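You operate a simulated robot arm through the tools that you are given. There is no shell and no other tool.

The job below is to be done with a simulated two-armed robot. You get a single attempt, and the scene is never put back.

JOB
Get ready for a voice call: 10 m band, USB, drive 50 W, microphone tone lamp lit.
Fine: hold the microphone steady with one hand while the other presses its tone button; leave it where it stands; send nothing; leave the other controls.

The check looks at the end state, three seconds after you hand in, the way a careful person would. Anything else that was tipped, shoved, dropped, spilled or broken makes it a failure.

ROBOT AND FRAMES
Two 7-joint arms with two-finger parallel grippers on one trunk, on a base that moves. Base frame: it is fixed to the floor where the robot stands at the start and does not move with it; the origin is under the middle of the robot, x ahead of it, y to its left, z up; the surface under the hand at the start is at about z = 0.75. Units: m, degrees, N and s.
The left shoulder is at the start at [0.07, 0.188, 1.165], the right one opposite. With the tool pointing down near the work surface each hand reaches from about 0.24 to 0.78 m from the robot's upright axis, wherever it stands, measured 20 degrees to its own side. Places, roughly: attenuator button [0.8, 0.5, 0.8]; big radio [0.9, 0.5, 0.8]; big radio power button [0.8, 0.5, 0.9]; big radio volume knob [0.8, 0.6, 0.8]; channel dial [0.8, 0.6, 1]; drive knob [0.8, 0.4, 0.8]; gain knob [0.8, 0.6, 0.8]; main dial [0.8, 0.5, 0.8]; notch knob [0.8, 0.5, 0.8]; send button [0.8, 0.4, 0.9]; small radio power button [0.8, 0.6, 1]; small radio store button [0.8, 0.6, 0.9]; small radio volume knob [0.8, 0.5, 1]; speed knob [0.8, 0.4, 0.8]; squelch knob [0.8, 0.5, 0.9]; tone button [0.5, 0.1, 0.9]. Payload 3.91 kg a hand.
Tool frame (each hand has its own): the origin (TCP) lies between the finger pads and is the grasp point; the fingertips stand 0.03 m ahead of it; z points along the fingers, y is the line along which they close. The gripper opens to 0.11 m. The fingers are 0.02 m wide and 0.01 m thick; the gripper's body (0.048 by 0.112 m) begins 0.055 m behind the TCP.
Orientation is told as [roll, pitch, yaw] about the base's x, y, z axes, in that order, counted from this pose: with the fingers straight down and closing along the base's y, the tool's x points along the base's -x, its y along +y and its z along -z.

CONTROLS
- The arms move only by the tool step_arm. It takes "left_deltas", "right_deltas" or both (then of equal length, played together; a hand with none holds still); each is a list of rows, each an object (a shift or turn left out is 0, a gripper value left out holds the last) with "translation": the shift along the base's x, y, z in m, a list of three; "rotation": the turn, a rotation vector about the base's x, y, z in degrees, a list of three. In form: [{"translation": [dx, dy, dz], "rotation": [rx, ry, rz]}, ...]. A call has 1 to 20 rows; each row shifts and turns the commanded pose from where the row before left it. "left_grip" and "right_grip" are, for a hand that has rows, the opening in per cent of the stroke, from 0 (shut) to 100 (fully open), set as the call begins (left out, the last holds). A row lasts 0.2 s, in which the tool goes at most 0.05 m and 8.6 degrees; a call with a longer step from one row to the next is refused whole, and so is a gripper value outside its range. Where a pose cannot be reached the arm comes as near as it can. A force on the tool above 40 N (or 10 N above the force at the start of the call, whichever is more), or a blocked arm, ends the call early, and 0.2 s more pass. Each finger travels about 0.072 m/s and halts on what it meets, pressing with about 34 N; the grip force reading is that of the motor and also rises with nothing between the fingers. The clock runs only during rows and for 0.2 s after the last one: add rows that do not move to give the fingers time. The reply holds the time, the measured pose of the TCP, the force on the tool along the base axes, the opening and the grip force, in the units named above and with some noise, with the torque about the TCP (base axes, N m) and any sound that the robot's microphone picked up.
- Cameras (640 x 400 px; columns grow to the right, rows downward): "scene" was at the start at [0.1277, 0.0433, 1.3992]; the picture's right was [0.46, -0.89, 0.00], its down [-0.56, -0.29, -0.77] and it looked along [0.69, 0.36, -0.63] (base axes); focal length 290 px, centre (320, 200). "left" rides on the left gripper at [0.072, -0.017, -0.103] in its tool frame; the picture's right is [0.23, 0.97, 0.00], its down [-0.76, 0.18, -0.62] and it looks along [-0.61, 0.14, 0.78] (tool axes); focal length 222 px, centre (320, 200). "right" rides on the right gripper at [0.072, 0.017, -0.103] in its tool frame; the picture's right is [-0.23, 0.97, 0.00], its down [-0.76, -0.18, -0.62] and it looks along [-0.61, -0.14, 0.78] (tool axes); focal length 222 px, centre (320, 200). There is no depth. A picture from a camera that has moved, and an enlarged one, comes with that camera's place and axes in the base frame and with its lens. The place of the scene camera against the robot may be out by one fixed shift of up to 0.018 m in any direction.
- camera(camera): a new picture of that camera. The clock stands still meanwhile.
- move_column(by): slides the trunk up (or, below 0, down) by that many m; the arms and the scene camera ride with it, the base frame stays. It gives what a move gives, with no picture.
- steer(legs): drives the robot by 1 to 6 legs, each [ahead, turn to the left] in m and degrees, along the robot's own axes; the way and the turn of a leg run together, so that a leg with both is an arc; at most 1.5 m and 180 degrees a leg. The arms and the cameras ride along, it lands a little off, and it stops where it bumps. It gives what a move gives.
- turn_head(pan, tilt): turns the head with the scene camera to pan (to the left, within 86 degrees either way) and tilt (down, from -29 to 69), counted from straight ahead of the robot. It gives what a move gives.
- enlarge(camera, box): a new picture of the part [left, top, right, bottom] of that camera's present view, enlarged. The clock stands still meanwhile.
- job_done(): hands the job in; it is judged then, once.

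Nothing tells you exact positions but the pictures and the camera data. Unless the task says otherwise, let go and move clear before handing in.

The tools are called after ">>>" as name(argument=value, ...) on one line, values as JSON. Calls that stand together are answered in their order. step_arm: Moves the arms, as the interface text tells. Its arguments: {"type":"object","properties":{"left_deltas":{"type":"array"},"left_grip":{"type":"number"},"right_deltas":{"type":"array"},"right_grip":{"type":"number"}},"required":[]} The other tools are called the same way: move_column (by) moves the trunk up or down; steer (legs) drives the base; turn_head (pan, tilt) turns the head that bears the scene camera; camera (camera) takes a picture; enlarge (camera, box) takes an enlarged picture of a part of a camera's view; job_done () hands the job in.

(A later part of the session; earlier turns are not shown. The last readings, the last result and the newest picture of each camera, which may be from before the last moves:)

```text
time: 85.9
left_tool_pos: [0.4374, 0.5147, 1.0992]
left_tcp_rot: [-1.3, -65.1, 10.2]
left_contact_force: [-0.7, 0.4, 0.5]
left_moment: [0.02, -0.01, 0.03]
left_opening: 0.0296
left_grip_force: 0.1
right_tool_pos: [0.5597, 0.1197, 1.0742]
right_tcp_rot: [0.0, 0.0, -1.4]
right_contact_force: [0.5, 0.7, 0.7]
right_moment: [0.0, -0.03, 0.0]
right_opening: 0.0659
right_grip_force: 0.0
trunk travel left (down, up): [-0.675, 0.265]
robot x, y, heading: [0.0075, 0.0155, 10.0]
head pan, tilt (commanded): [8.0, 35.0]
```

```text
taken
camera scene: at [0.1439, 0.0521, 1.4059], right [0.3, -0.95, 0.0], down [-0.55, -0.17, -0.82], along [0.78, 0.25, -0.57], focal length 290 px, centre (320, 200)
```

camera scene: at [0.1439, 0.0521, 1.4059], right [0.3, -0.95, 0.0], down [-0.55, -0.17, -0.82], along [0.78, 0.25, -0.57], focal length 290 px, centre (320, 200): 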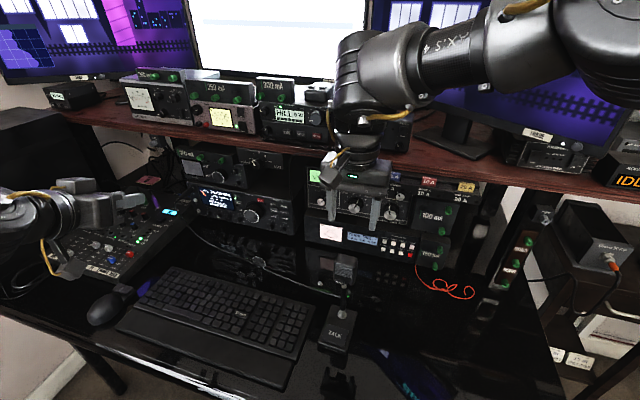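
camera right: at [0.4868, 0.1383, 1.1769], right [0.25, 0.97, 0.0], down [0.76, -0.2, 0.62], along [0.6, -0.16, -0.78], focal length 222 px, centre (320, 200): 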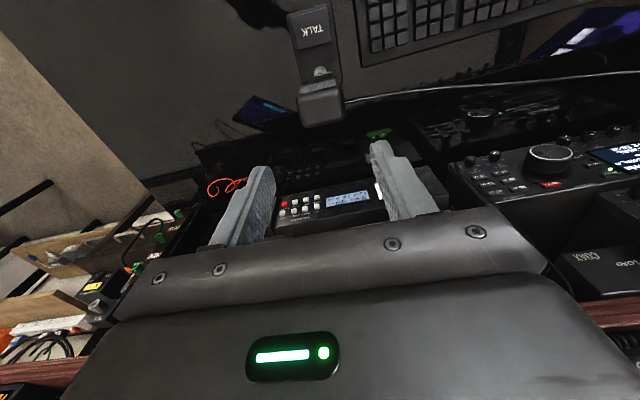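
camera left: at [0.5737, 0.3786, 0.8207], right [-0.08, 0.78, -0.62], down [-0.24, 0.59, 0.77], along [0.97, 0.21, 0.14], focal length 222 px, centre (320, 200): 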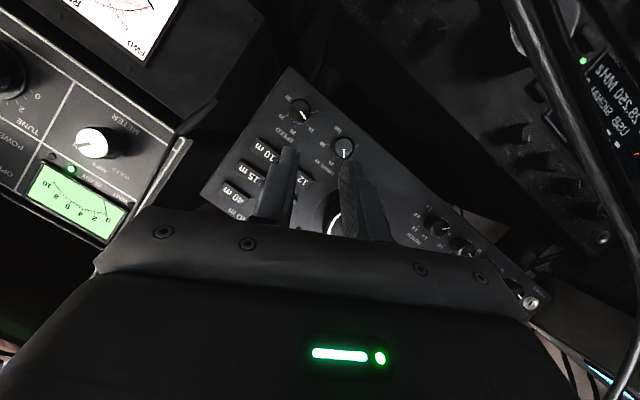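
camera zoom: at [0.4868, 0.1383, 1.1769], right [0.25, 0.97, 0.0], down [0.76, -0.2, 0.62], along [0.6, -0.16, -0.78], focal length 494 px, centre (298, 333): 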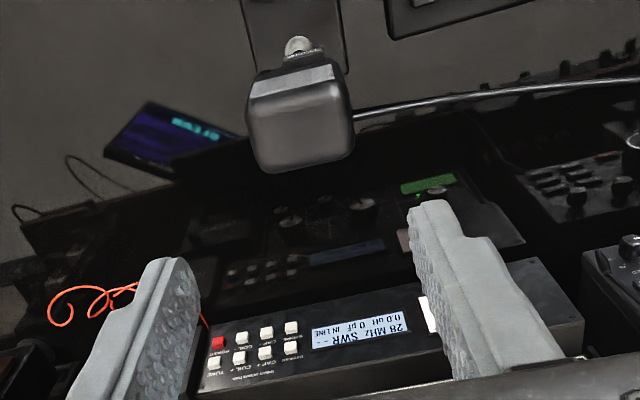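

The head's centre is at y≈0.124, width ≈43 mm, centre x≈0.551. I'll correct the right hand's position and lower it partway, then check before straddling the head.

>>> step_arm(right_deltas=[{"translation": [-0.006, 0.004, -0.02]}, {"translation": [0, 0, -0.025]}, {"translation": [0, 0, -0.02]}, {}])

>>> camera(camera="right")

>>> enlarge(camera="right", box=[230, 70, 430, 230])

```text
time: 86.9
left_tool_pos: [0.4374, 0.515, 1.0989]
left_tcp_rot: [-1.4, -65.0, 10.2]
left_contact_force: [0.1, 0.2, -0.2]
left_moment: [0.0, -0.01, -0.03]
left_opening: 0.0297
left_grip_force: 0.1
right_tool_pos: [0.5532, 0.1243, 1.0099]
right_tcp_rot: [0.0, -0.1, -1.4]
right_contact_force: [-0.1, -0.6, -0.6]
right_moment: [0.02, -0.01, 0.0]
right_opening: 0.066
right_grip_force: 0.1
trunk travel left (down, up): [-0.675, 0.265]
robot x, y, heading: [0.008, 0.0137, 9.8]
head pan, tilt (commanded): [8.0, 35.0]
```

```text
taken
camera right: at [0.4806, 0.143, 1.1133], right [0.25, 0.97, 0.0], down [0.76, -0.2, 0.62], along [0.6, -0.16, -0.78], focal length 222 px, centre (320, 200)
```

right: 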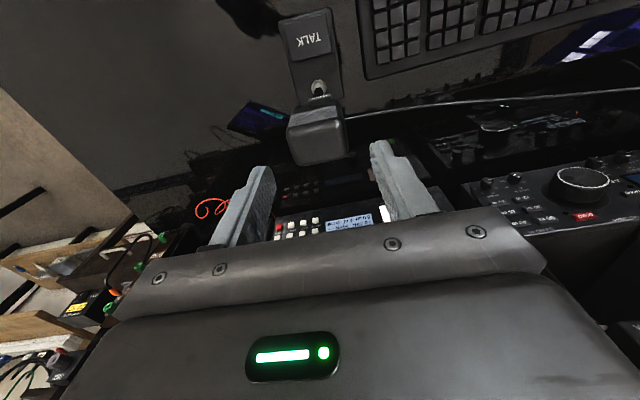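

```text
2.50 times, centred on (330, 150) of right
camera zoom: at [0.4806, 0.143, 1.1133], right [0.25, 0.97, 0.0], down [0.76, -0.2, 0.62], along [0.6, -0.16, -0.78], focal length 555 px, centre (295, 325)
```

zoom: 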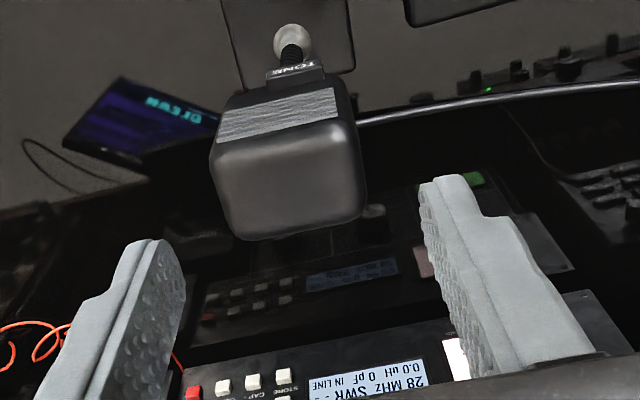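

The hand is centred over the head within about 1 mm. I'll lower it so the fingers straddle the head.

>>> step_arm(right_deltas=[{"translation": [0, 0, -0.02]}, {"translation": [0, 0, -0.02]}, {"translation": [0, 0, -0.017]}, {}])

>>> camera(camera="right")

>>> enlarge(camera="right", box=[230, 90, 430, 250])

>>> enlarge(camera="scene", box=[290, 180, 410, 370])

```text
time: 87.9
left_tool_pos: [0.4371, 0.5144, 1.0984]
left_tcp_rot: [-1.4, -65.0, 10.2]
left_contact_force: [0.3, -0.1, 0.0]
left_moment: [-0.01, -0.01, -0.05]
left_opening: 0.0299
left_grip_force: 0.0
right_tool_pos: [0.5519, 0.126, 0.9525]
right_tcp_rot: [0.0, -0.1, -1.4]
right_contact_force: [-0.8, 0.6, -0.6]
right_moment: [0.0, -0.02, 0.01]
right_opening: 0.0658
right_grip_force: 0.1
trunk travel left (down, up): [-0.675, 0.265]
robot x, y, heading: [0.0116, 0.0141, 9.9]
head pan, tilt (commanded): [8.0, 35.0]
```

```text
taken
camera right: at [0.4804, 0.1445, 1.0559], right [0.25, 0.97, 0.0], down [0.76, -0.2, 0.62], along [0.6, -0.16, -0.78], focal length 222 px, centre (320, 200)
```

right: 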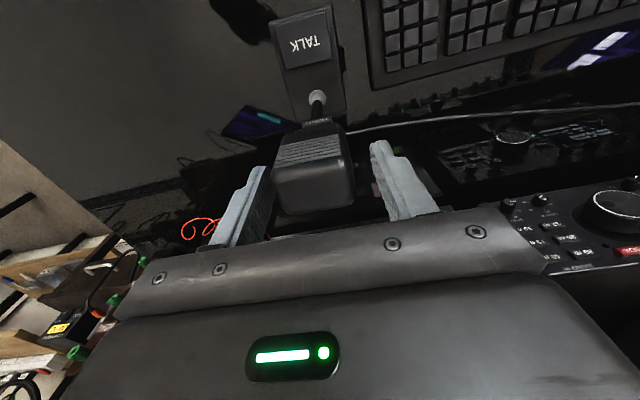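

```text
2.50 times, centred on (330, 170) of right
camera zoom: at [0.4804, 0.1445, 1.0559], right [0.25, 0.97, 0.0], down [0.76, -0.2, 0.62], along [0.6, -0.16, -0.78], focal length 555 px, centre (295, 275)
```

zoom: 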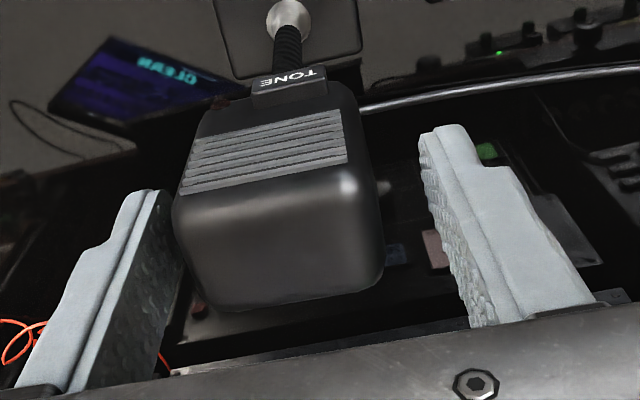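

```text
2.11 times, centred on (350, 275) of scene
camera zoom: at [0.1448, 0.0523, 1.4058], right [0.3, -0.95, 0.0], down [-0.55, -0.17, -0.82], along [0.78, 0.25, -0.57], focal length 611 px, centre (257, 42)
```

zoom: 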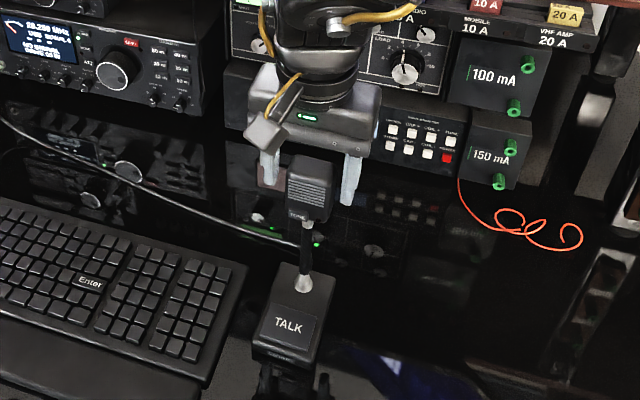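

The head looks a couple of millimetres off-centre between the fingers. I'll zoom in more closely before closing.

>>> enlarge(camera="right", box=[255, 110, 345, 220])

>>> enlarge(camera="right", box=[335, 110, 425, 220])

```text
3.64 times, centred on (300, 165) of right
camera zoom: at [0.4804, 0.1445, 1.0559], right [0.25, 0.97, 0.0], down [0.76, -0.2, 0.62], along [0.6, -0.16, -0.78], focal length 808 px, centre (393, 327)
```

zoom: 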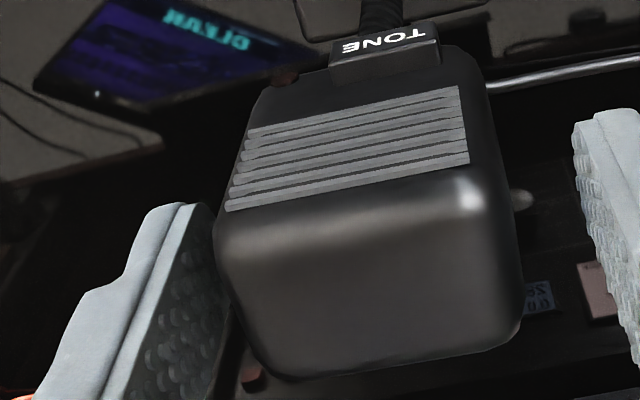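

```text
3.64 times, centred on (380, 165) of right
camera zoom: at [0.4804, 0.1445, 1.0559], right [0.25, 0.97, 0.0], down [0.76, -0.2, 0.62], along [0.6, -0.16, -0.78], focal length 808 px, centre (102, 327)
```

zoom: 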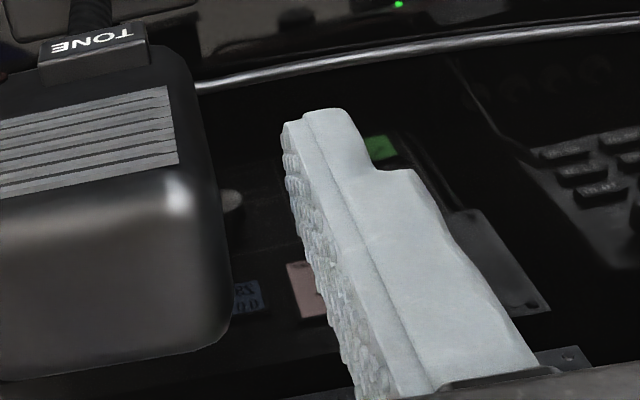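

I put the head at y 0.103–0.146 (centre 0.1245) with the hand about 1.2 mm to the left of that. I'll shift it and close to a narrow gap first, to check symmetry.

>>> step_arm(right_deltas=[{"translation": [0, -0.0012, 0]}, {}, {}], right_grip=44)

>>> enlarge(camera="right", box=[255, 110, 345, 220])

>>> enlarge(camera="right", box=[315, 110, 405, 220])

```text
time: 88.7
left_tool_pos: [0.4368, 0.5145, 1.0981]
left_tcp_rot: [-1.3, -65.1, 10.2]
left_contact_force: [0.3, 0.3, 0.0]
left_moment: [0.03, -0.01, 0.04]
left_opening: 0.0297
left_grip_force: 0.1
right_tool_pos: [0.5522, 0.126, 0.9523]
right_tcp_rot: [0.0, 0.0, -1.4]
right_contact_force: [-0.8, 0.3, 0.3]
right_moment: [-0.01, 0.0, 0.0]
right_opening: 0.0485
right_grip_force: 0.2
trunk travel left (down, up): [-0.675, 0.265]
robot x, y, heading: [0.0085, 0.0155, 9.9]
head pan, tilt (commanded): [8.0, 35.0]
```

```text
3.64 times, centred on (300, 165) of right
camera zoom: at [0.4803, 0.1431, 1.0556], right [0.25, 0.97, 0.0], down [0.76, -0.2, 0.62], along [0.6, -0.16, -0.78], focal length 808 px, centre (393, 327)
```

zoom: 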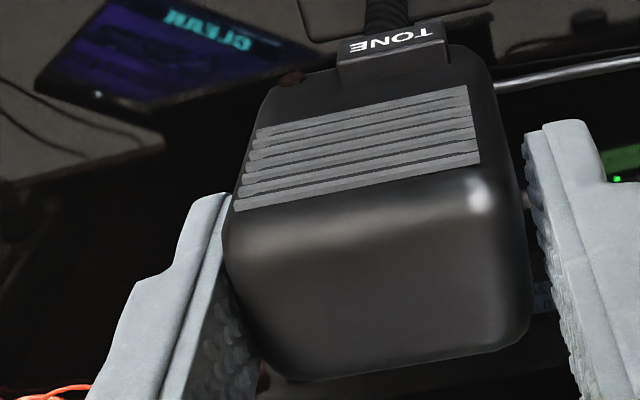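

```text
3.64 times, centred on (360, 165) of right
camera zoom: at [0.4803, 0.1431, 1.0556], right [0.25, 0.97, 0.0], down [0.76, -0.2, 0.62], along [0.6, -0.16, -0.78], focal length 808 px, centre (174, 327)
```

zoom: 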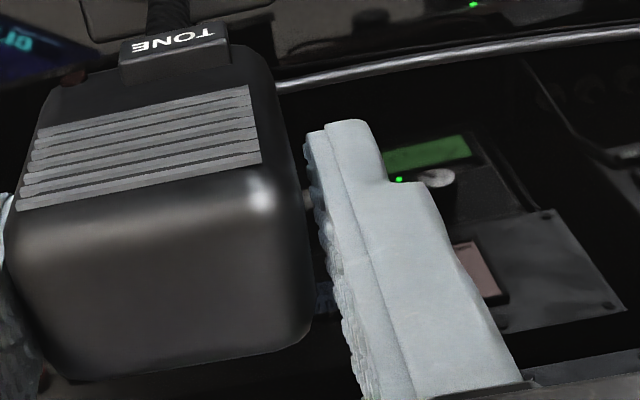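

The gaps now look equal at about 2.7 mm each side. I'll close gently onto the head in small increments.

>>> step_arm(right_deltas=[{}, {}], right_grip=40)

>>> step_arm(right_deltas=[{}, {}], right_grip=38.5)

>>> enlarge(camera="right", box=[265, 110, 375, 220])

```text
time: 89.3
left_tool_pos: [0.4379, 0.514, 1.0989]
left_tcp_rot: [-1.3, -65.2, 10.1]
left_contact_force: [-1.0, 0.9, 0.1]
left_moment: [0.01, -0.01, -0.02]
left_opening: 0.0298
left_grip_force: 0.0
right_tool_pos: [0.5526, 0.1248, 0.9528]
right_tcp_rot: [0.0, 0.1, -1.4]
right_contact_force: [-0.6, -1.7, 0.0]
right_moment: [-0.15, 0.03, -0.2]
right_opening: 0.0456
right_grip_force: 33.4
trunk travel left (down, up): [-0.675, 0.265]
robot x, y, heading: [0.0114, 0.0123, 9.7]
head pan, tilt (commanded): [8.0, 35.0]
```

```text
time: 89.9
left_tool_pos: [0.4371, 0.5146, 1.0993]
left_tcp_rot: [-1.4, -65.1, 10.1]
left_contact_force: [0.0, 0.7, 0.7]
left_moment: [0.01, 0.0, 0.01]
left_opening: 0.0298
left_grip_force: 0.1
right_tool_pos: [0.5531, 0.1249, 0.9523]
right_tcp_rot: [0.0, 0.0, -1.4]
right_contact_force: [0.8, -2.4, -0.2]
right_moment: [-0.23, 0.06, -0.11]
right_opening: 0.0462
right_grip_force: 34.1
trunk travel left (down, up): [-0.675, 0.265]
robot x, y, heading: [0.0092, 0.0112, 9.6]
head pan, tilt (commanded): [8.0, 35.0]
```

```text
3.64 times, centred on (320, 165) of right
camera zoom: at [0.4804, 0.1428, 1.0557], right [0.25, 0.97, 0.0], down [0.76, -0.2, 0.62], along [0.6, -0.16, -0.78], focal length 808 px, centre (320, 327)
```

zoom: 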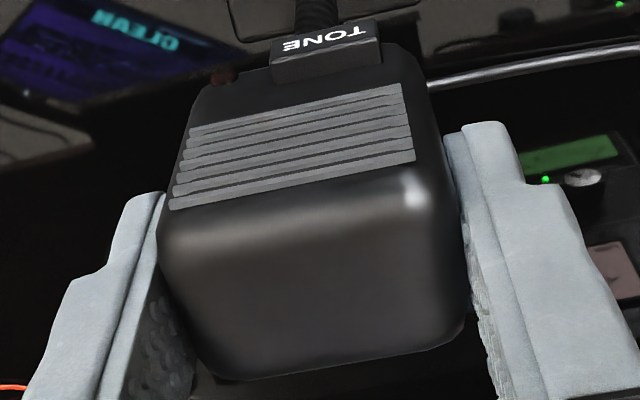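

The mic head is held firmly (opening ≈46 mm) with only about 2 N of side load. Now I'll stage the left hand, closed and yawed to come in from the left, well short of the mic.

>>> step_arm(left_deltas=[{"translation": [-0.006, -0.03, -0.008], "rotation": [0, 0, -6.5]}, {"translation": [-0.006, -0.03, -0.008], "rotation": [0, 0, -6.5]}, {"translation": [-0.006, -0.03, -0.008], "rotation": [0, 0, -6.5]}, {"translation": [-0.006, -0.03, -0.008], "rotation": [0, 0, -6.5]}, {"translation": [-0.006, -0.03, -0.008], "rotation": [0, 0, -6.5]}, {"translation": [-0.006, -0.03, -0.008], "rotation": [0, 0, -6.5]}, {}], left_grip=0)

>>> camera(camera="left")

>>> camera(camera="scene")

```text
time: 91.5
left_tool_pos: [0.4093, 0.3583, 1.0571]
left_tcp_rot: [-1.5, -65.1, -28.9]
left_contact_force: [-0.3, -0.1, 0.3]
left_moment: [-0.02, 0.01, -0.02]
left_opening: 0.0
left_grip_force: 34.0
left hand out of reach, approached as far as the arm can: row 4
right_tool_pos: [0.553, 0.1255, 0.9537]
right_tcp_rot: [-0.1, 0.0, -1.4]
right_contact_force: [-0.6, -0.1, 0.6]
right_moment: [0.25, 0.12, -0.07]
right_opening: 0.046
right_grip_force: 33.7
trunk travel left (down, up): [-0.675, 0.265]
robot x, y, heading: [0.008, 0.0112, 9.7]
head pan, tilt (commanded): [8.0, 35.0]
```

```text
taken
camera left: at [0.2932, 0.406, 1.0342], right [0.41, 0.89, -0.22], down [-0.12, 0.29, 0.95], along [0.91, -0.36, 0.22], focal length 222 px, centre (320, 200)
```

left: 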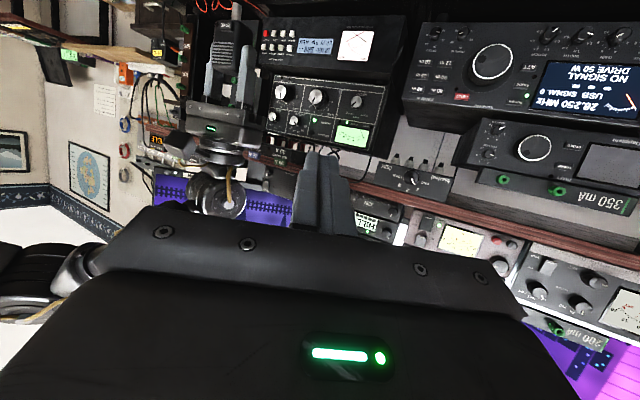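

```text
taken
camera scene: at [0.1446, 0.0533, 1.4057], right [0.3, -0.95, 0.0], down [-0.55, -0.18, -0.82], along [0.78, 0.25, -0.57], focal length 290 px, centre (320, 200)
```

scene: 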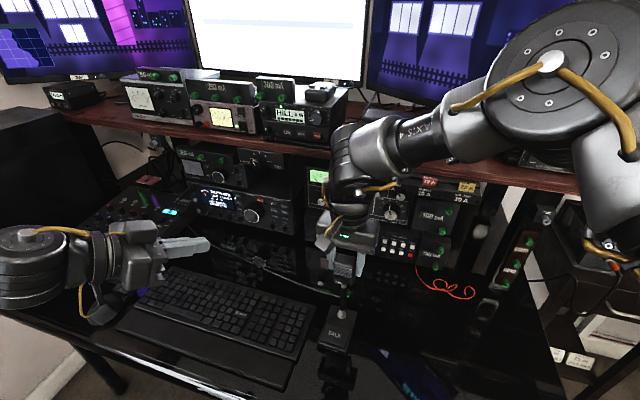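

The left hand is staged. I'll lower its pitch to about 45° and move it closer to the mic, still about 10 cm short.

>>> step_arm(left_deltas=[{"translation": [0.0, -0.03, -0.01], "rotation": [3.2, 5.8, 0]}, {"translation": [0.0, -0.03, -0.01], "rotation": [3.2, 5.8, 0]}, {"translation": [0.0, -0.03, -0.015], "rotation": [3.2, 5.8, 0]}, {}])

>>> camera(camera="left")

>>> camera(camera="scene")

```text
time: 92.5
left_tool_pos: [0.4169, 0.3012, 1.0343]
left_tcp_rot: [-1.6, -45.1, -28.9]
left_contact_force: [-0.4, -0.3, -0.8]
left_moment: [-0.03, -0.01, 0.0]
left_opening: 0.0003
left_grip_force: 34.2
left hand out of reach, approached as far as the arm can: row 1
right_tool_pos: [0.5529, 0.1236, 0.9539]
right_tcp_rot: [-0.3, -0.1, -1.6]
right_contact_force: [1.2, -6.0, 1.7]
right_moment: [-0.91, 0.13, 0.39]
right_opening: 0.0459
right_grip_force: 34.5
trunk travel left (down, up): [-0.675, 0.265]
robot x, y, heading: [0.0097, 0.0187, 9.3]
head pan, tilt (commanded): [8.0, 35.0]
```

```text
taken
camera left: at [0.3, 0.3497, 1.0564], right [0.34, 0.92, -0.18], down [0.18, 0.12, 0.98], along [0.92, -0.37, -0.12], focal length 222 px, centre (320, 200)
```

left: 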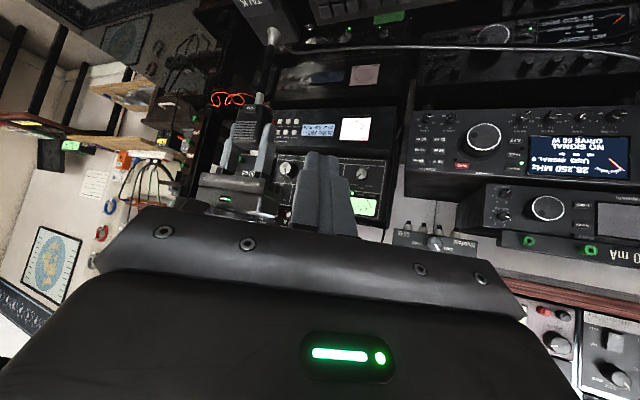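

```text
taken
camera scene: at [0.1443, 0.0539, 1.4058], right [0.3, -0.95, 0.0], down [-0.55, -0.18, -0.82], along [0.78, 0.25, -0.57], focal length 290 px, centre (320, 200)
```

scene: 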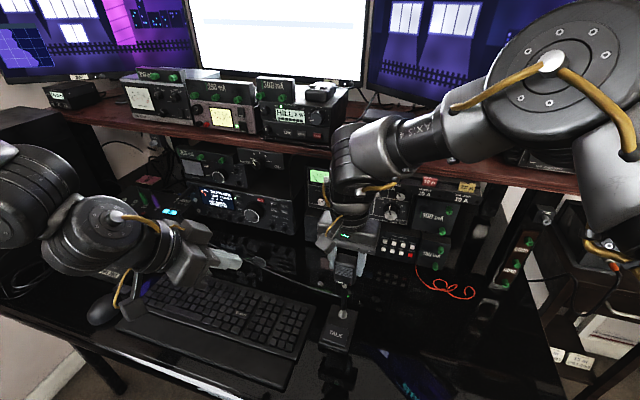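

The sway of the base as the left arm moves is putting a few newtons on the held mic. I'll open the right fingers slightly for now, bring the left hand to its pre-press position, then re-centre and hold again before pressing.

>>> step_arm(right_deltas=[{}, {}], right_grip=50)

>>> enlarge(camera="right", box=[255, 110, 385, 220])

>>> camera(camera="right")

```text
time: 93.1
left_tool_pos: [0.4168, 0.3007, 1.0357]
left_tcp_rot: [-1.4, -45.2, -28.8]
left_contact_force: [0.1, -0.4, 0.1]
left_moment: [-0.01, 0.04, -0.01]
left_opening: 0.0
left_grip_force: 34.1
right_tool_pos: [0.5524, 0.1254, 0.9525]
right_tcp_rot: [0.0, 0.0, -1.5]
right_contact_force: [0.0, -0.8, 0.5]
right_moment: [0.02, 0.02, -0.02]
right_opening: 0.0551
right_grip_force: 0.0
trunk travel left (down, up): [-0.675, 0.265]
robot x, y, heading: [0.0102, 0.0149, 9.7]
head pan, tilt (commanded): [8.0, 35.0]
```

```text
3.64 times, centred on (320, 165) of right
camera zoom: at [0.4803, 0.1434, 1.0557], right [0.25, 0.97, 0.0], down [0.76, -0.2, 0.62], along [0.6, -0.16, -0.78], focal length 808 px, centre (320, 327)
```

zoom: 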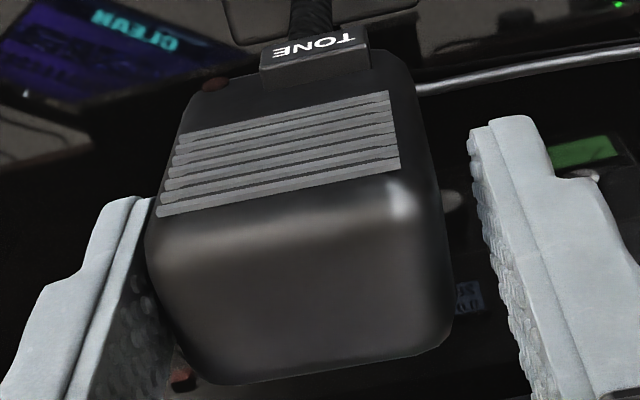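

```text
taken
camera right: at [0.4803, 0.1434, 1.0557], right [0.25, 0.97, 0.0], down [0.76, -0.2, 0.62], along [0.6, -0.16, -0.78], focal length 222 px, centre (320, 200)
```

right: 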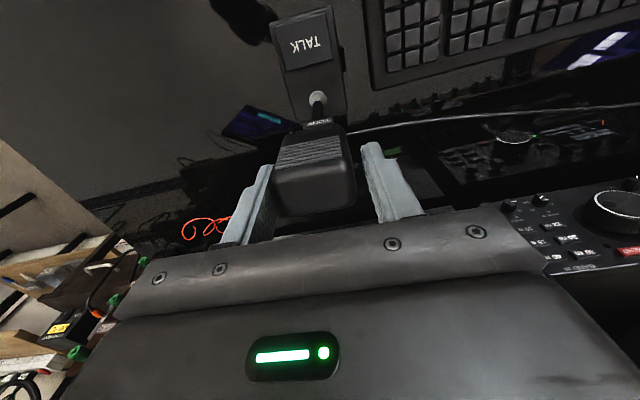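

The mic hasn't moved more than about half a millimetre. I'll lower the left hand in front of and to the left of the mic, in two stages.

>>> step_arm(left_deltas=[{"translation": [0.0, -0.02, -0.0245]}, {"translation": [0.0, -0.02, -0.0245]}, {"translation": [0.0, -0.02, -0.0245]}, {"translation": [0.0, -0.02, -0.0245]}, {}])

>>> camera(camera="left")

>>> camera(camera="scene")

```text
time: 94.3
left_tool_pos: [0.4217, 0.2234, 0.9367]
left_tcp_rot: [-1.2, -45.2, -28.9]
left_contact_force: [-0.3, -0.2, -0.9]
left_moment: [0.04, 0.01, 0.02]
left_opening: 0.0001
left_grip_force: 34.0
left hand out of reach, approached as far as the arm can: row 1
right_tool_pos: [0.5521, 0.1262, 0.9523]
right_tcp_rot: [0.0, -0.1, -1.4]
right_contact_force: [0.3, -1.1, 0.7]
right_moment: [-0.02, -0.01, 0.0]
right_opening: 0.055
right_grip_force: 0.1
trunk travel left (down, up): [-0.675, 0.265]
robot x, y, heading: [0.0125, 0.0114, 9.5]
head pan, tilt (commanded): [8.0, 35.0]
```

```text
taken
camera left: at [0.3052, 0.2701, 0.958], right [0.34, 0.92, -0.18], down [0.18, 0.12, 0.98], along [0.92, -0.37, -0.12], focal length 222 px, centre (320, 200)
```

left: 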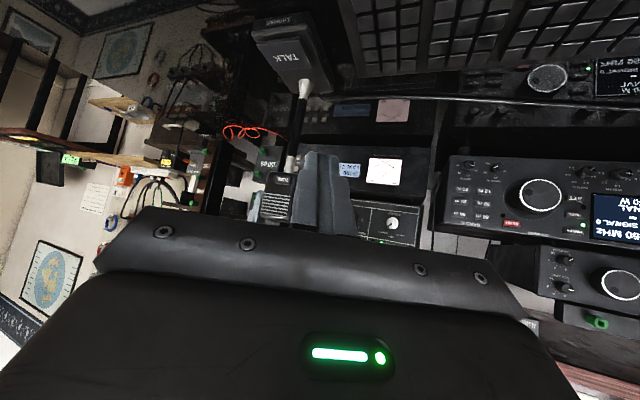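

```text
taken
camera scene: at [0.1439, 0.052, 1.4059], right [0.3, -0.95, 0.0], down [-0.55, -0.17, -0.82], along [0.78, 0.25, -0.57], focal length 290 px, centre (320, 200)
```

scene: 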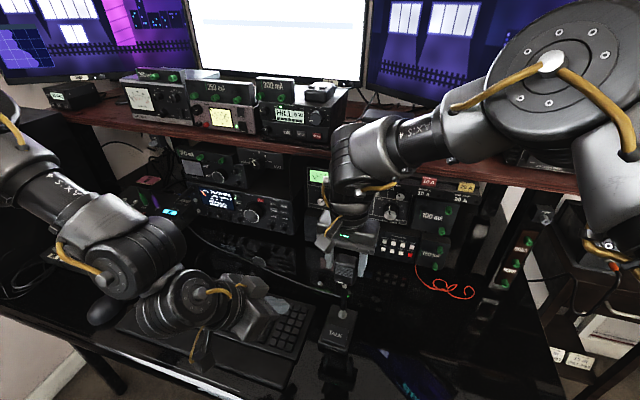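

>>> enlarge(camera="left", box=[240, 130, 340, 230])

```text
4.00 times, centred on (290, 180) of left
camera zoom: at [0.3052, 0.2701, 0.958], right [0.34, 0.92, -0.18], down [0.18, 0.12, 0.98], along [0.92, -0.37, -0.12], focal length 888 px, centre (440, 280)
```

zoom: 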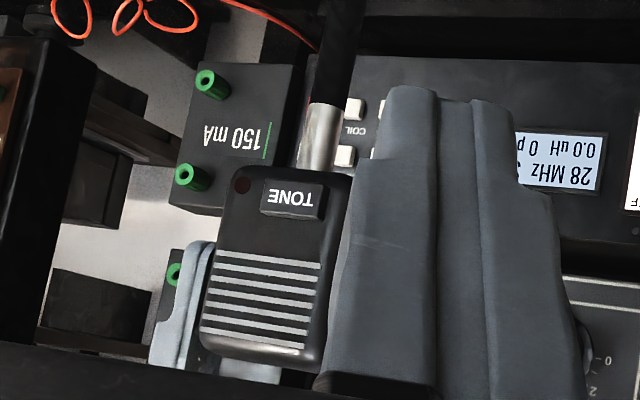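

TONE is confirmed at about [0.530, 0.129, 0.911], with the lamp unlit. I'll bring the left fingertips to about 2 cm in front of the button.

>>> step_arm(left_deltas=[{"translation": [0.01, -0.0295, -0.0039]}, {"translation": [0.01, -0.0295, -0.0039]}, {"translation": [0.02, -0.0285, -0.0039]}, {}])

>>> enlarge(camera="left", box=[230, 90, 390, 230])

>>> enlarge(camera="right", box=[245, 70, 395, 220])

>>> camera(camera="scene")

```text
time: 95.3
left_tool_pos: [0.4557, 0.2106, 0.9614]
left_tcp_rot: [-1.6, -45.3, -28.8]
left_contact_force: [-0.1, -0.4, 0.3]
left_moment: [0.02, 0.0, 0.01]
left_opening: 0.0
left_grip_force: 33.8
left hand out of reach, approached as far as the arm can: row 1, 2, 3
right_tool_pos: [0.5525, 0.1254, 0.9526]
right_tcp_rot: [0.0, 0.0, -1.4]
right_contact_force: [-0.7, 0.6, 0.6]
right_moment: [-0.04, 0.01, -0.01]
right_opening: 0.0551
right_grip_force: 0.0
trunk travel left (down, up): [-0.675, 0.265]
robot x, y, heading: [0.0122, 0.0179, 9.9]
head pan, tilt (commanded): [8.0, 35.0]
```

```text
2.86 times, centred on (310, 160) of left
camera zoom: at [0.3395, 0.2581, 0.9825], right [0.35, 0.92, -0.18], down [0.18, 0.12, 0.98], along [0.92, -0.37, -0.12], focal length 635 px, centre (349, 314)
```

zoom: 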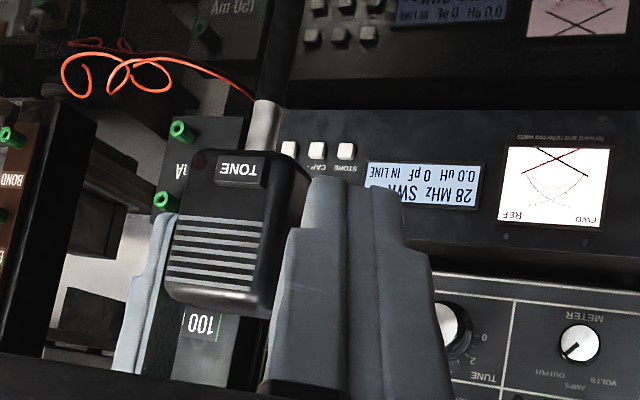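

```text
2.67 times, centred on (320, 145) of right
camera zoom: at [0.4801, 0.1433, 1.0558], right [0.25, 0.97, 0.0], down [0.76, -0.2, 0.62], along [0.6, -0.16, -0.78], focal length 592 px, centre (320, 347)
```

zoom: 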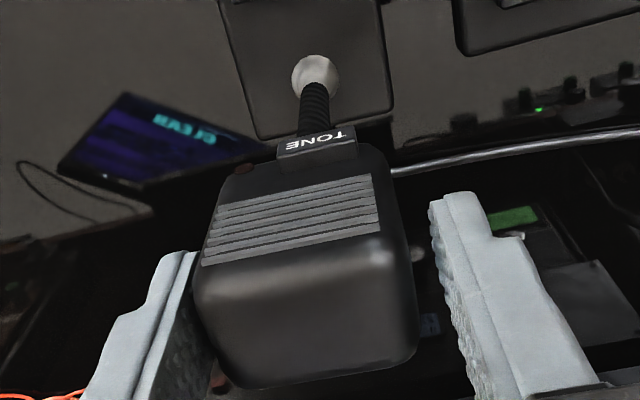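

```text
taken
camera scene: at [0.1448, 0.0524, 1.4057], right [0.3, -0.95, 0.0], down [-0.55, -0.17, -0.82], along [0.78, 0.25, -0.57], focal length 290 px, centre (320, 200)
```

scene: 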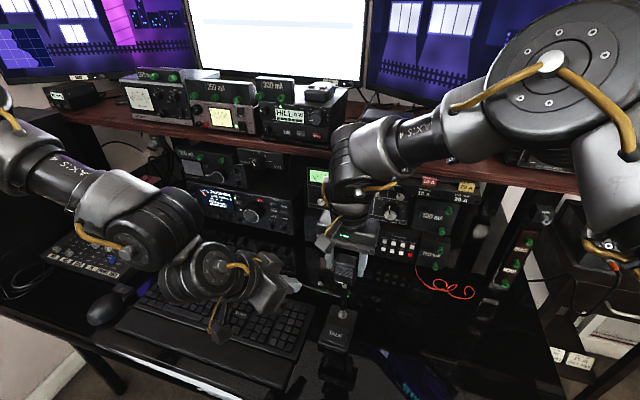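

The left arm can't reach there at this pitch and yaw; it backed off harmlessly. I'll open and raise the right hand clear for a moment, and reorient the left hand so it comes in from the mic's left side, pointing right and down. The flat of its fingers can then push TONE forward.

>>> step_arm(right_deltas=[{}, {}, {"translation": [0, 0, 0.02]}, {"translation": [0, 0, 0.025]}, {"translation": [0, 0, 0.025]}, {"translation": [0, 0, 0.03]}, {}], right_grip=62)

>>> step_arm(left_deltas=[{"translation": [-0.008, 0.02, 0.012]}, {"translation": [-0.006, 0.02, 0.012], "rotation": [3.64, 6.56, 0]}, {"translation": [-0.006, 0.02, 0.012], "rotation": [3.64, 6.56, 0]}, {"translation": [-0.006, 0.02, 0.012], "rotation": [3.64, 6.56, 0]}, {"translation": [0, 0.02, 0.012], "rotation": [3.64, 6.56, 0]}, {"translation": [0, 0.02, 0.012], "rotation": [3.64, 6.56, 0]}, {"rotation": [3.64, 6.56, 0]}, {"rotation": [0, 0, 7.25]}, {"rotation": [0, 0, 7.25]}, {"rotation": [0, 0, 7.25]}, {"rotation": [0, 0, 7.25]}, {}])

>>> camera(camera="scene")

>>> camera(camera="left")

```text
time: 96.9
left_tool_pos: [0.456, 0.211, 0.9606]
left_tcp_rot: [-1.5, -45.3, -28.8]
left_contact_force: [0.1, 0.6, -0.2]
left_moment: [-0.02, 0.01, 0.02]
left_opening: 0.0
left_grip_force: 34.3
right_tool_pos: [0.5535, 0.1243, 1.0523]
right_tcp_rot: [-0.1, 0.0, -1.4]
right_contact_force: [-0.3, -0.2, -0.5]
right_moment: [0.03, 0.04, 0.0]
right_opening: 0.0683
right_grip_force: 0.1
trunk travel left (down, up): [-0.675, 0.265]
robot x, y, heading: [0.0114, 0.0129, 9.6]
head pan, tilt (commanded): [8.0, 35.0]
```

```text
time: 99.5
left_tool_pos: [0.4309, 0.3307, 1.0353]
left_tcp_rot: [-1.1, -0.1, 0.2]
left_contact_force: [-0.3, -0.4, 0.9]
left_moment: [-0.04, -0.04, -0.01]
left_opening: 0.0001
left_grip_force: 33.8
right_tool_pos: [0.5524, 0.1237, 1.0522]
right_tcp_rot: [0.0, 0.1, -1.4]
right_contact_force: [0.5, 0.6, -0.3]
right_moment: [-0.02, -0.03, -0.03]
right_opening: 0.0684
right_grip_force: 0.1
trunk travel left (down, up): [-0.675, 0.265]
robot x, y, heading: [0.0119, 0.0146, 9.7]
head pan, tilt (commanded): [8.0, 35.0]
```

```text
taken
camera scene: at [0.1454, 0.0522, 1.4057], right [0.3, -0.95, 0.0], down [-0.55, -0.17, -0.82], along [0.78, 0.25, -0.57], focal length 290 px, centre (320, 200)
```

scene: 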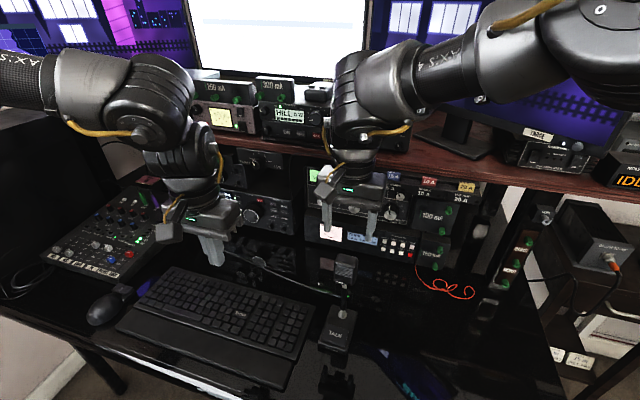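

```text
taken
camera left: at [0.3574, 0.3165, 1.1372], right [-0.23, 0.97, -0.02], down [0.76, 0.19, 0.62], along [0.61, 0.13, -0.78], focal length 222 px, centre (320, 200)
```

left: 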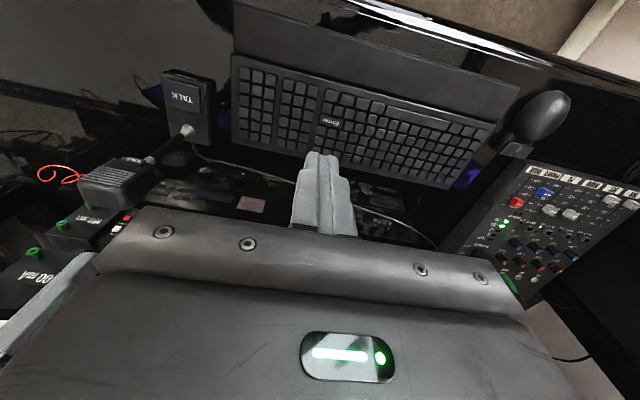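

Tool-down is reached. Now I'll roll the left hand so its fingers point right and down, in free space.

>>> step_arm(left_deltas=[{"rotation": [-8, 0, 0]}, {"rotation": [-8, 0, 0]}, {"rotation": [-8, 0, 0]}, {}])

>>> step_arm(left_deltas=[{"rotation": [-8, 0, 0]}, {"rotation": [-8, 0, 0]}, {"rotation": [-6, 0, 0]}, {}])

>>> camera(camera="scene")

>>> camera(camera="left")

```text
time: 100.5
left_tool_pos: [0.431, 0.3318, 1.0344]
left_tcp_rot: [-25.3, -0.1, 0.3]
left_contact_force: [-0.3, 0.4, 0.0]
left_moment: [0.02, 0.01, 0.0]
left_opening: 0.0001
left_grip_force: 33.5
right_tool_pos: [0.5524, 0.1237, 1.0516]
right_tcp_rot: [0.0, -0.1, -1.3]
right_contact_force: [-0.2, -0.2, -0.2]
right_moment: [0.03, 0.01, -0.02]
right_opening: 0.0683
right_grip_force: 0.0
trunk travel left (down, up): [-0.675, 0.265]
robot x, y, heading: [0.0074, 0.0115, 9.7]
head pan, tilt (commanded): [8.0, 35.0]
```

```text
time: 101.5
left_tool_pos: [0.4288, 0.3323, 1.0328]
left_tcp_rot: [-47.3, -0.2, 0.2]
left_contact_force: [0.7, 0.0, -0.1]
left_moment: [-0.02, 0.0, 0.01]
left_opening: 0.0
left_grip_force: 34.3
right_tool_pos: [0.5527, 0.1238, 1.052]
right_tcp_rot: [0.0, 0.0, -1.4]
right_contact_force: [0.6, 0.0, -0.1]
right_moment: [0.03, 0.01, 0.01]
right_opening: 0.068
right_grip_force: 0.0
trunk travel left (down, up): [-0.675, 0.265]
robot x, y, heading: [0.0106, 0.0144, 9.4]
head pan, tilt (commanded): [8.0, 35.0]
```

```text
taken
camera scene: at [0.145, 0.0522, 1.4057], right [0.3, -0.95, 0.0], down [-0.55, -0.17, -0.82], along [0.78, 0.25, -0.57], focal length 290 px, centre (320, 200)
```

scene: 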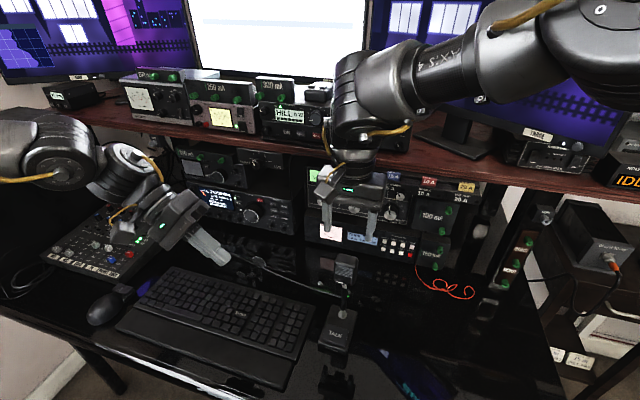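

```text
taken
camera left: at [0.3569, 0.3958, 1.116], right [-0.23, 0.66, -0.72], down [0.76, 0.58, 0.29], along [0.61, -0.48, -0.63], focal length 222 px, centre (320, 200)
```

left: 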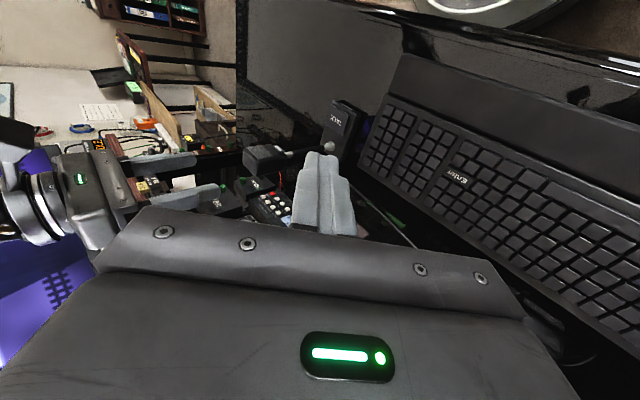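

Roll −47° works well here. Before approaching, I'll tilt the right hand 10° away from the robot, to keep its body and camera clear of the left hand, and lower it back around the head with the fingers open.

>>> step_arm(right_deltas=[{"translation": [0.002, 0.0003, 0], "rotation": [0, 5, 0]}, {"translation": [0.002, 0, 0], "rotation": [0, 5, 0]}, {"translation": [0, 0, -0.03]}, {}])

>>> enlarge(camera="right", box=[230, 90, 410, 250])

```text
time: 102.5
left_tool_pos: [0.4299, 0.331, 1.0336]
left_tcp_rot: [-47.2, -0.1, 0.2]
left_contact_force: [0.4, -0.1, -0.5]
left_moment: [-0.02, -0.03, 0.02]
left_opening: 0.0002
left_grip_force: 33.8
right_tool_pos: [0.5562, 0.1242, 1.0225]
right_tcp_rot: [-0.3, 10.0, -1.5]
right_contact_force: [-0.4, 0.6, -0.1]
right_moment: [0.0, 0.0, 0.0]
right_opening: 0.0683
right_grip_force: 0.0
trunk travel left (down, up): [-0.675, 0.265]
robot x, y, heading: [0.0118, 0.0111, 9.7]
head pan, tilt (commanded): [8.0, 35.0]
```

```text
2.50 times, centred on (320, 170) of right
camera zoom: at [0.5032, 0.1425, 1.1363], right [0.25, 0.97, -0.04], down [0.85, -0.2, 0.48], along [0.46, -0.16, -0.87], focal length 555 px, centre (320, 275)
```

zoom: 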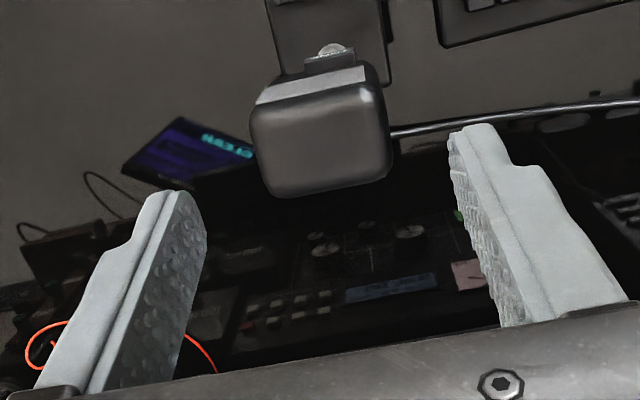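

>>> step_arm(right_deltas=[{"translation": [0, 0, -0.02]}, {"translation": [0, 0, -0.02]}, {"translation": [0, 0, -0.02]}, {}])

>>> enlarge(camera="right", box=[250, 110, 390, 230])

>>> enlarge(camera="left", box=[50, 100, 360, 250])

```text
time: 103.5
left_tool_pos: [0.4294, 0.3314, 1.0344]
left_tcp_rot: [-47.2, -0.1, 0.1]
left_contact_force: [-0.4, -0.6, 0.7]
left_moment: [0.01, 0.01, 0.01]
left_opening: 0.0
left_grip_force: 34.2
right_tool_pos: [0.5575, 0.1255, 0.9638]
right_tcp_rot: [-0.3, 9.9, -1.3]
right_contact_force: [0.4, -0.7, 0.4]
right_moment: [0.03, -0.02, 0.02]
right_opening: 0.0681
right_grip_force: 0.0
trunk travel left (down, up): [-0.675, 0.265]
robot x, y, heading: [0.01, 0.011, 9.7]
head pan, tilt (commanded): [8.0, 35.0]
```

```text
3.33 times, centred on (320, 170) of right
camera zoom: at [0.5038, 0.1437, 1.0766], right [0.25, 0.97, -0.04], down [0.85, -0.2, 0.48], along [0.46, -0.16, -0.87], focal length 740 px, centre (320, 300)
```

zoom: 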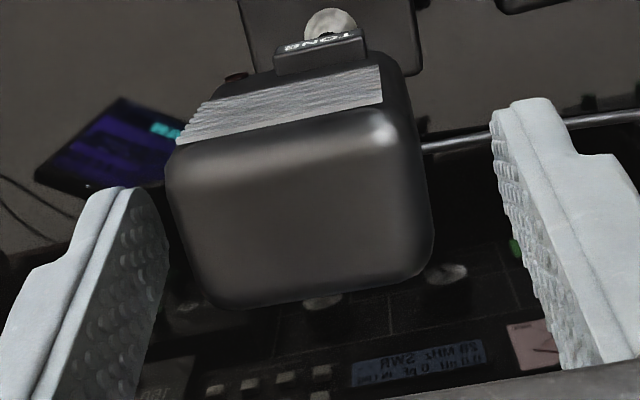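

```text
2.06 times, centred on (205, 175) of left
camera zoom: at [0.3567, 0.3957, 1.1162], right [-0.23, 0.66, -0.71], down [0.76, 0.58, 0.29], along [0.61, -0.48, -0.63], focal length 459 px, centre (557, 252)
```

zoom: 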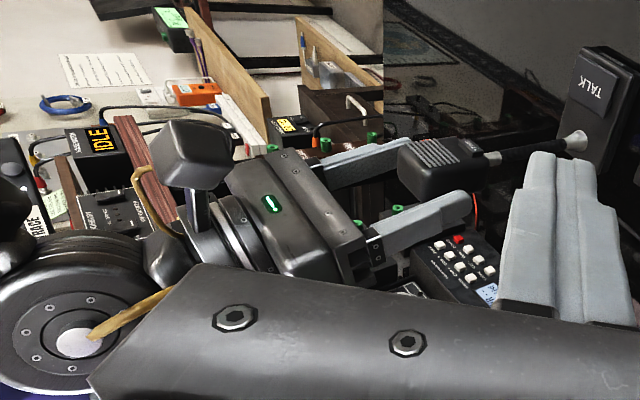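

The right hand is back around the head with the fingers open. I'll tip the left fingertips slightly forward and bring them in from the left, short of the button.

>>> step_arm(left_deltas=[{"translation": [0.0078, -0.0328, -0.0222], "rotation": [0, -7.5, 0]}, {"translation": [0.0078, -0.0328, -0.0222], "rotation": [0, -7.5, 0]}, {"translation": [0.0078, -0.0328, -0.0222]}, {"translation": [0.0078, -0.0328, -0.0222]}, {}])

>>> camera(camera="left")

>>> camera(camera="scene")

>>> enlarge(camera="right", box=[220, 60, 460, 230])

```text
time: 104.7
left_tool_pos: [0.4615, 0.2024, 0.9453]
left_tcp_rot: [-47.4, -15.1, 0.1]
left_contact_force: [0.1, -0.1, 1.5]
left_moment: [0.03, 0.01, 0.0]
left_opening: 0.0
left_grip_force: 34.2
right_tool_pos: [0.5564, 0.1266, 0.9633]
right_tcp_rot: [-0.2, 10.0, -1.4]
right_contact_force: [-1.3, 0.2, 0.3]
right_moment: [0.0, -0.02, 0.0]
right_opening: 0.0684
right_grip_force: 0.1
trunk travel left (down, up): [-0.675, 0.265]
robot x, y, heading: [0.01, 0.0135, 9.7]
head pan, tilt (commanded): [8.0, 35.0]
```

```text
taken
camera left: at [0.3693, 0.2655, 1.0063], right [-0.04, 0.66, -0.75], down [0.66, 0.58, 0.48], along [0.75, -0.48, -0.45], focal length 222 px, centre (320, 200)
```

left: 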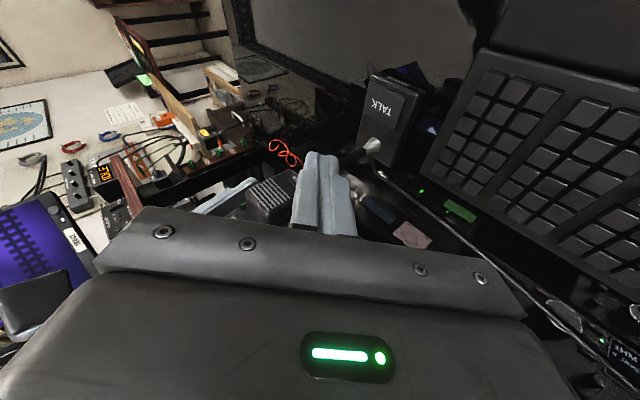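

```text
taken
camera scene: at [0.1439, 0.0532, 1.4058], right [0.3, -0.95, 0.0], down [-0.55, -0.18, -0.82], along [0.78, 0.25, -0.57], focal length 290 px, centre (320, 200)
```

scene: 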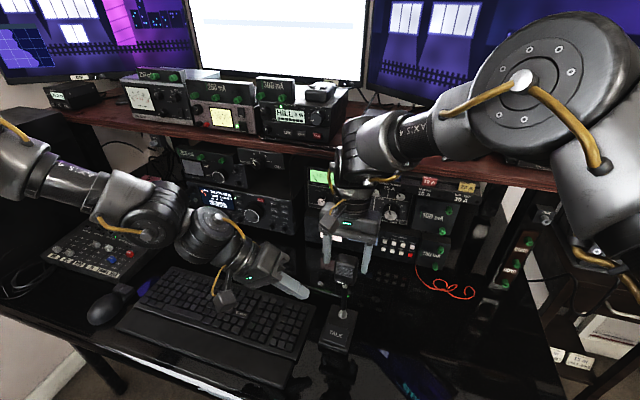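

```text
2.35 times, centred on (340, 145) of right
camera zoom: at [0.503, 0.1445, 1.0771], right [0.25, 0.97, -0.04], down [0.85, -0.2, 0.48], along [0.46, -0.16, -0.87], focal length 523 px, centre (273, 329)
```

zoom: 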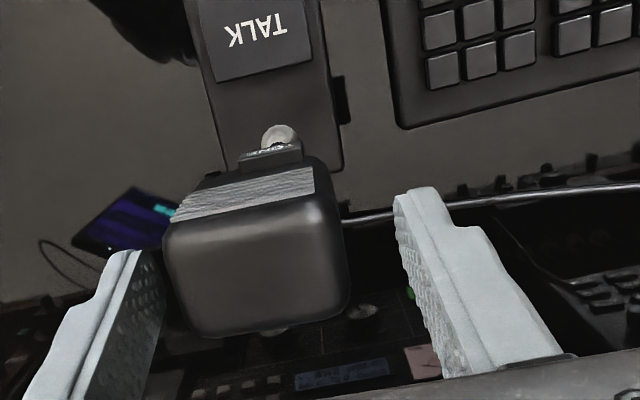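

>>> step_arm(left_deltas=[{"translation": [0.005, -0.018, -0.0045]}, {"translation": [0.01, -0.018, -0.0045]}, {"translation": [0.01, -0.0174, -0.0045]}, {}])

>>> enlarge(camera="left", box=[220, 110, 400, 260])

>>> enlarge(camera="right", box=[220, 60, 460, 230])

>>> enlarge(camera="scene", box=[270, 180, 410, 340])

```text
time: 105.7
left_tool_pos: [0.471, 0.1742, 0.9583]
left_tcp_rot: [-47.3, -15.1, 0.2]
left_contact_force: [0.1, 0.6, -0.9]
left_moment: [-0.02, 0.01, -0.01]
left_opening: 0.0
left_grip_force: 33.9
left hand out of reach, approached as far as the arm can: row 1, 2, 3
right_tool_pos: [0.5577, 0.1252, 0.9624]
right_tcp_rot: [-0.3, 10.1, -1.4]
right_contact_force: [0.5, 0.5, 0.7]
right_moment: [0.0, 0.01, -0.01]
right_opening: 0.0685
right_grip_force: 0.1
trunk travel left (down, up): [-0.675, 0.265]
robot x, y, heading: [0.0127, 0.0151, 9.5]
head pan, tilt (commanded): [8.0, 35.0]
```

```text
2.67 times, centred on (310, 185) of left
camera zoom: at [0.3779, 0.2375, 1.0185], right [-0.04, 0.66, -0.75], down [0.66, 0.58, 0.48], along [0.75, -0.48, -0.46], focal length 592 px, centre (347, 240)
```

zoom: 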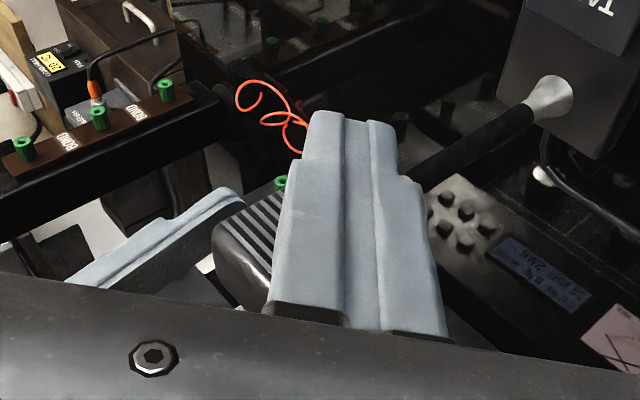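

```text
2.35 times, centred on (340, 145) of right
camera zoom: at [0.504, 0.1436, 1.0767], right [0.25, 0.97, -0.04], down [0.85, -0.2, 0.48], along [0.46, -0.16, -0.87], focal length 523 px, centre (273, 329)
```

zoom: 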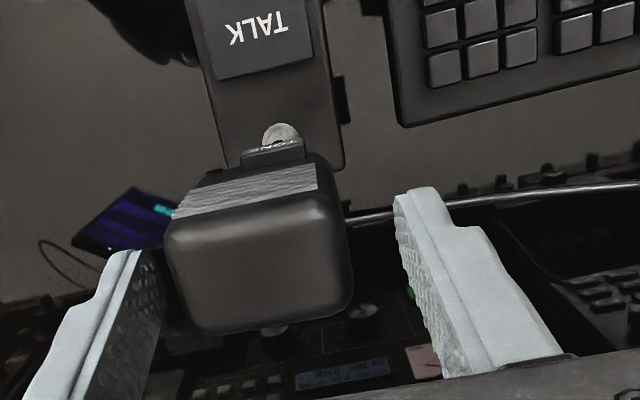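

```text
2.50 times, centred on (340, 260) of scene
camera zoom: at [0.1451, 0.0521, 1.4057], right [0.3, -0.95, 0.0], down [-0.55, -0.17, -0.82], along [0.78, 0.25, -0.57], focal length 726 px, centre (270, 50)
```

zoom: 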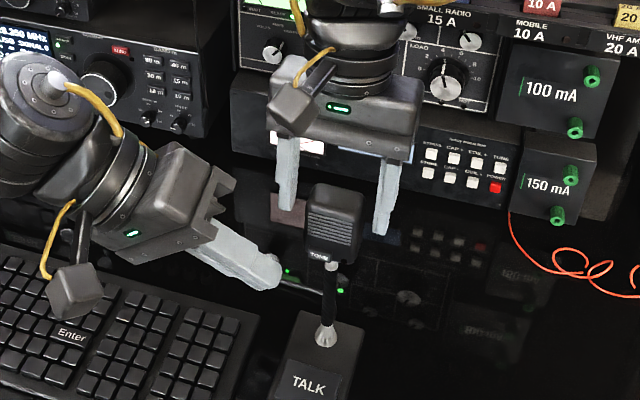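

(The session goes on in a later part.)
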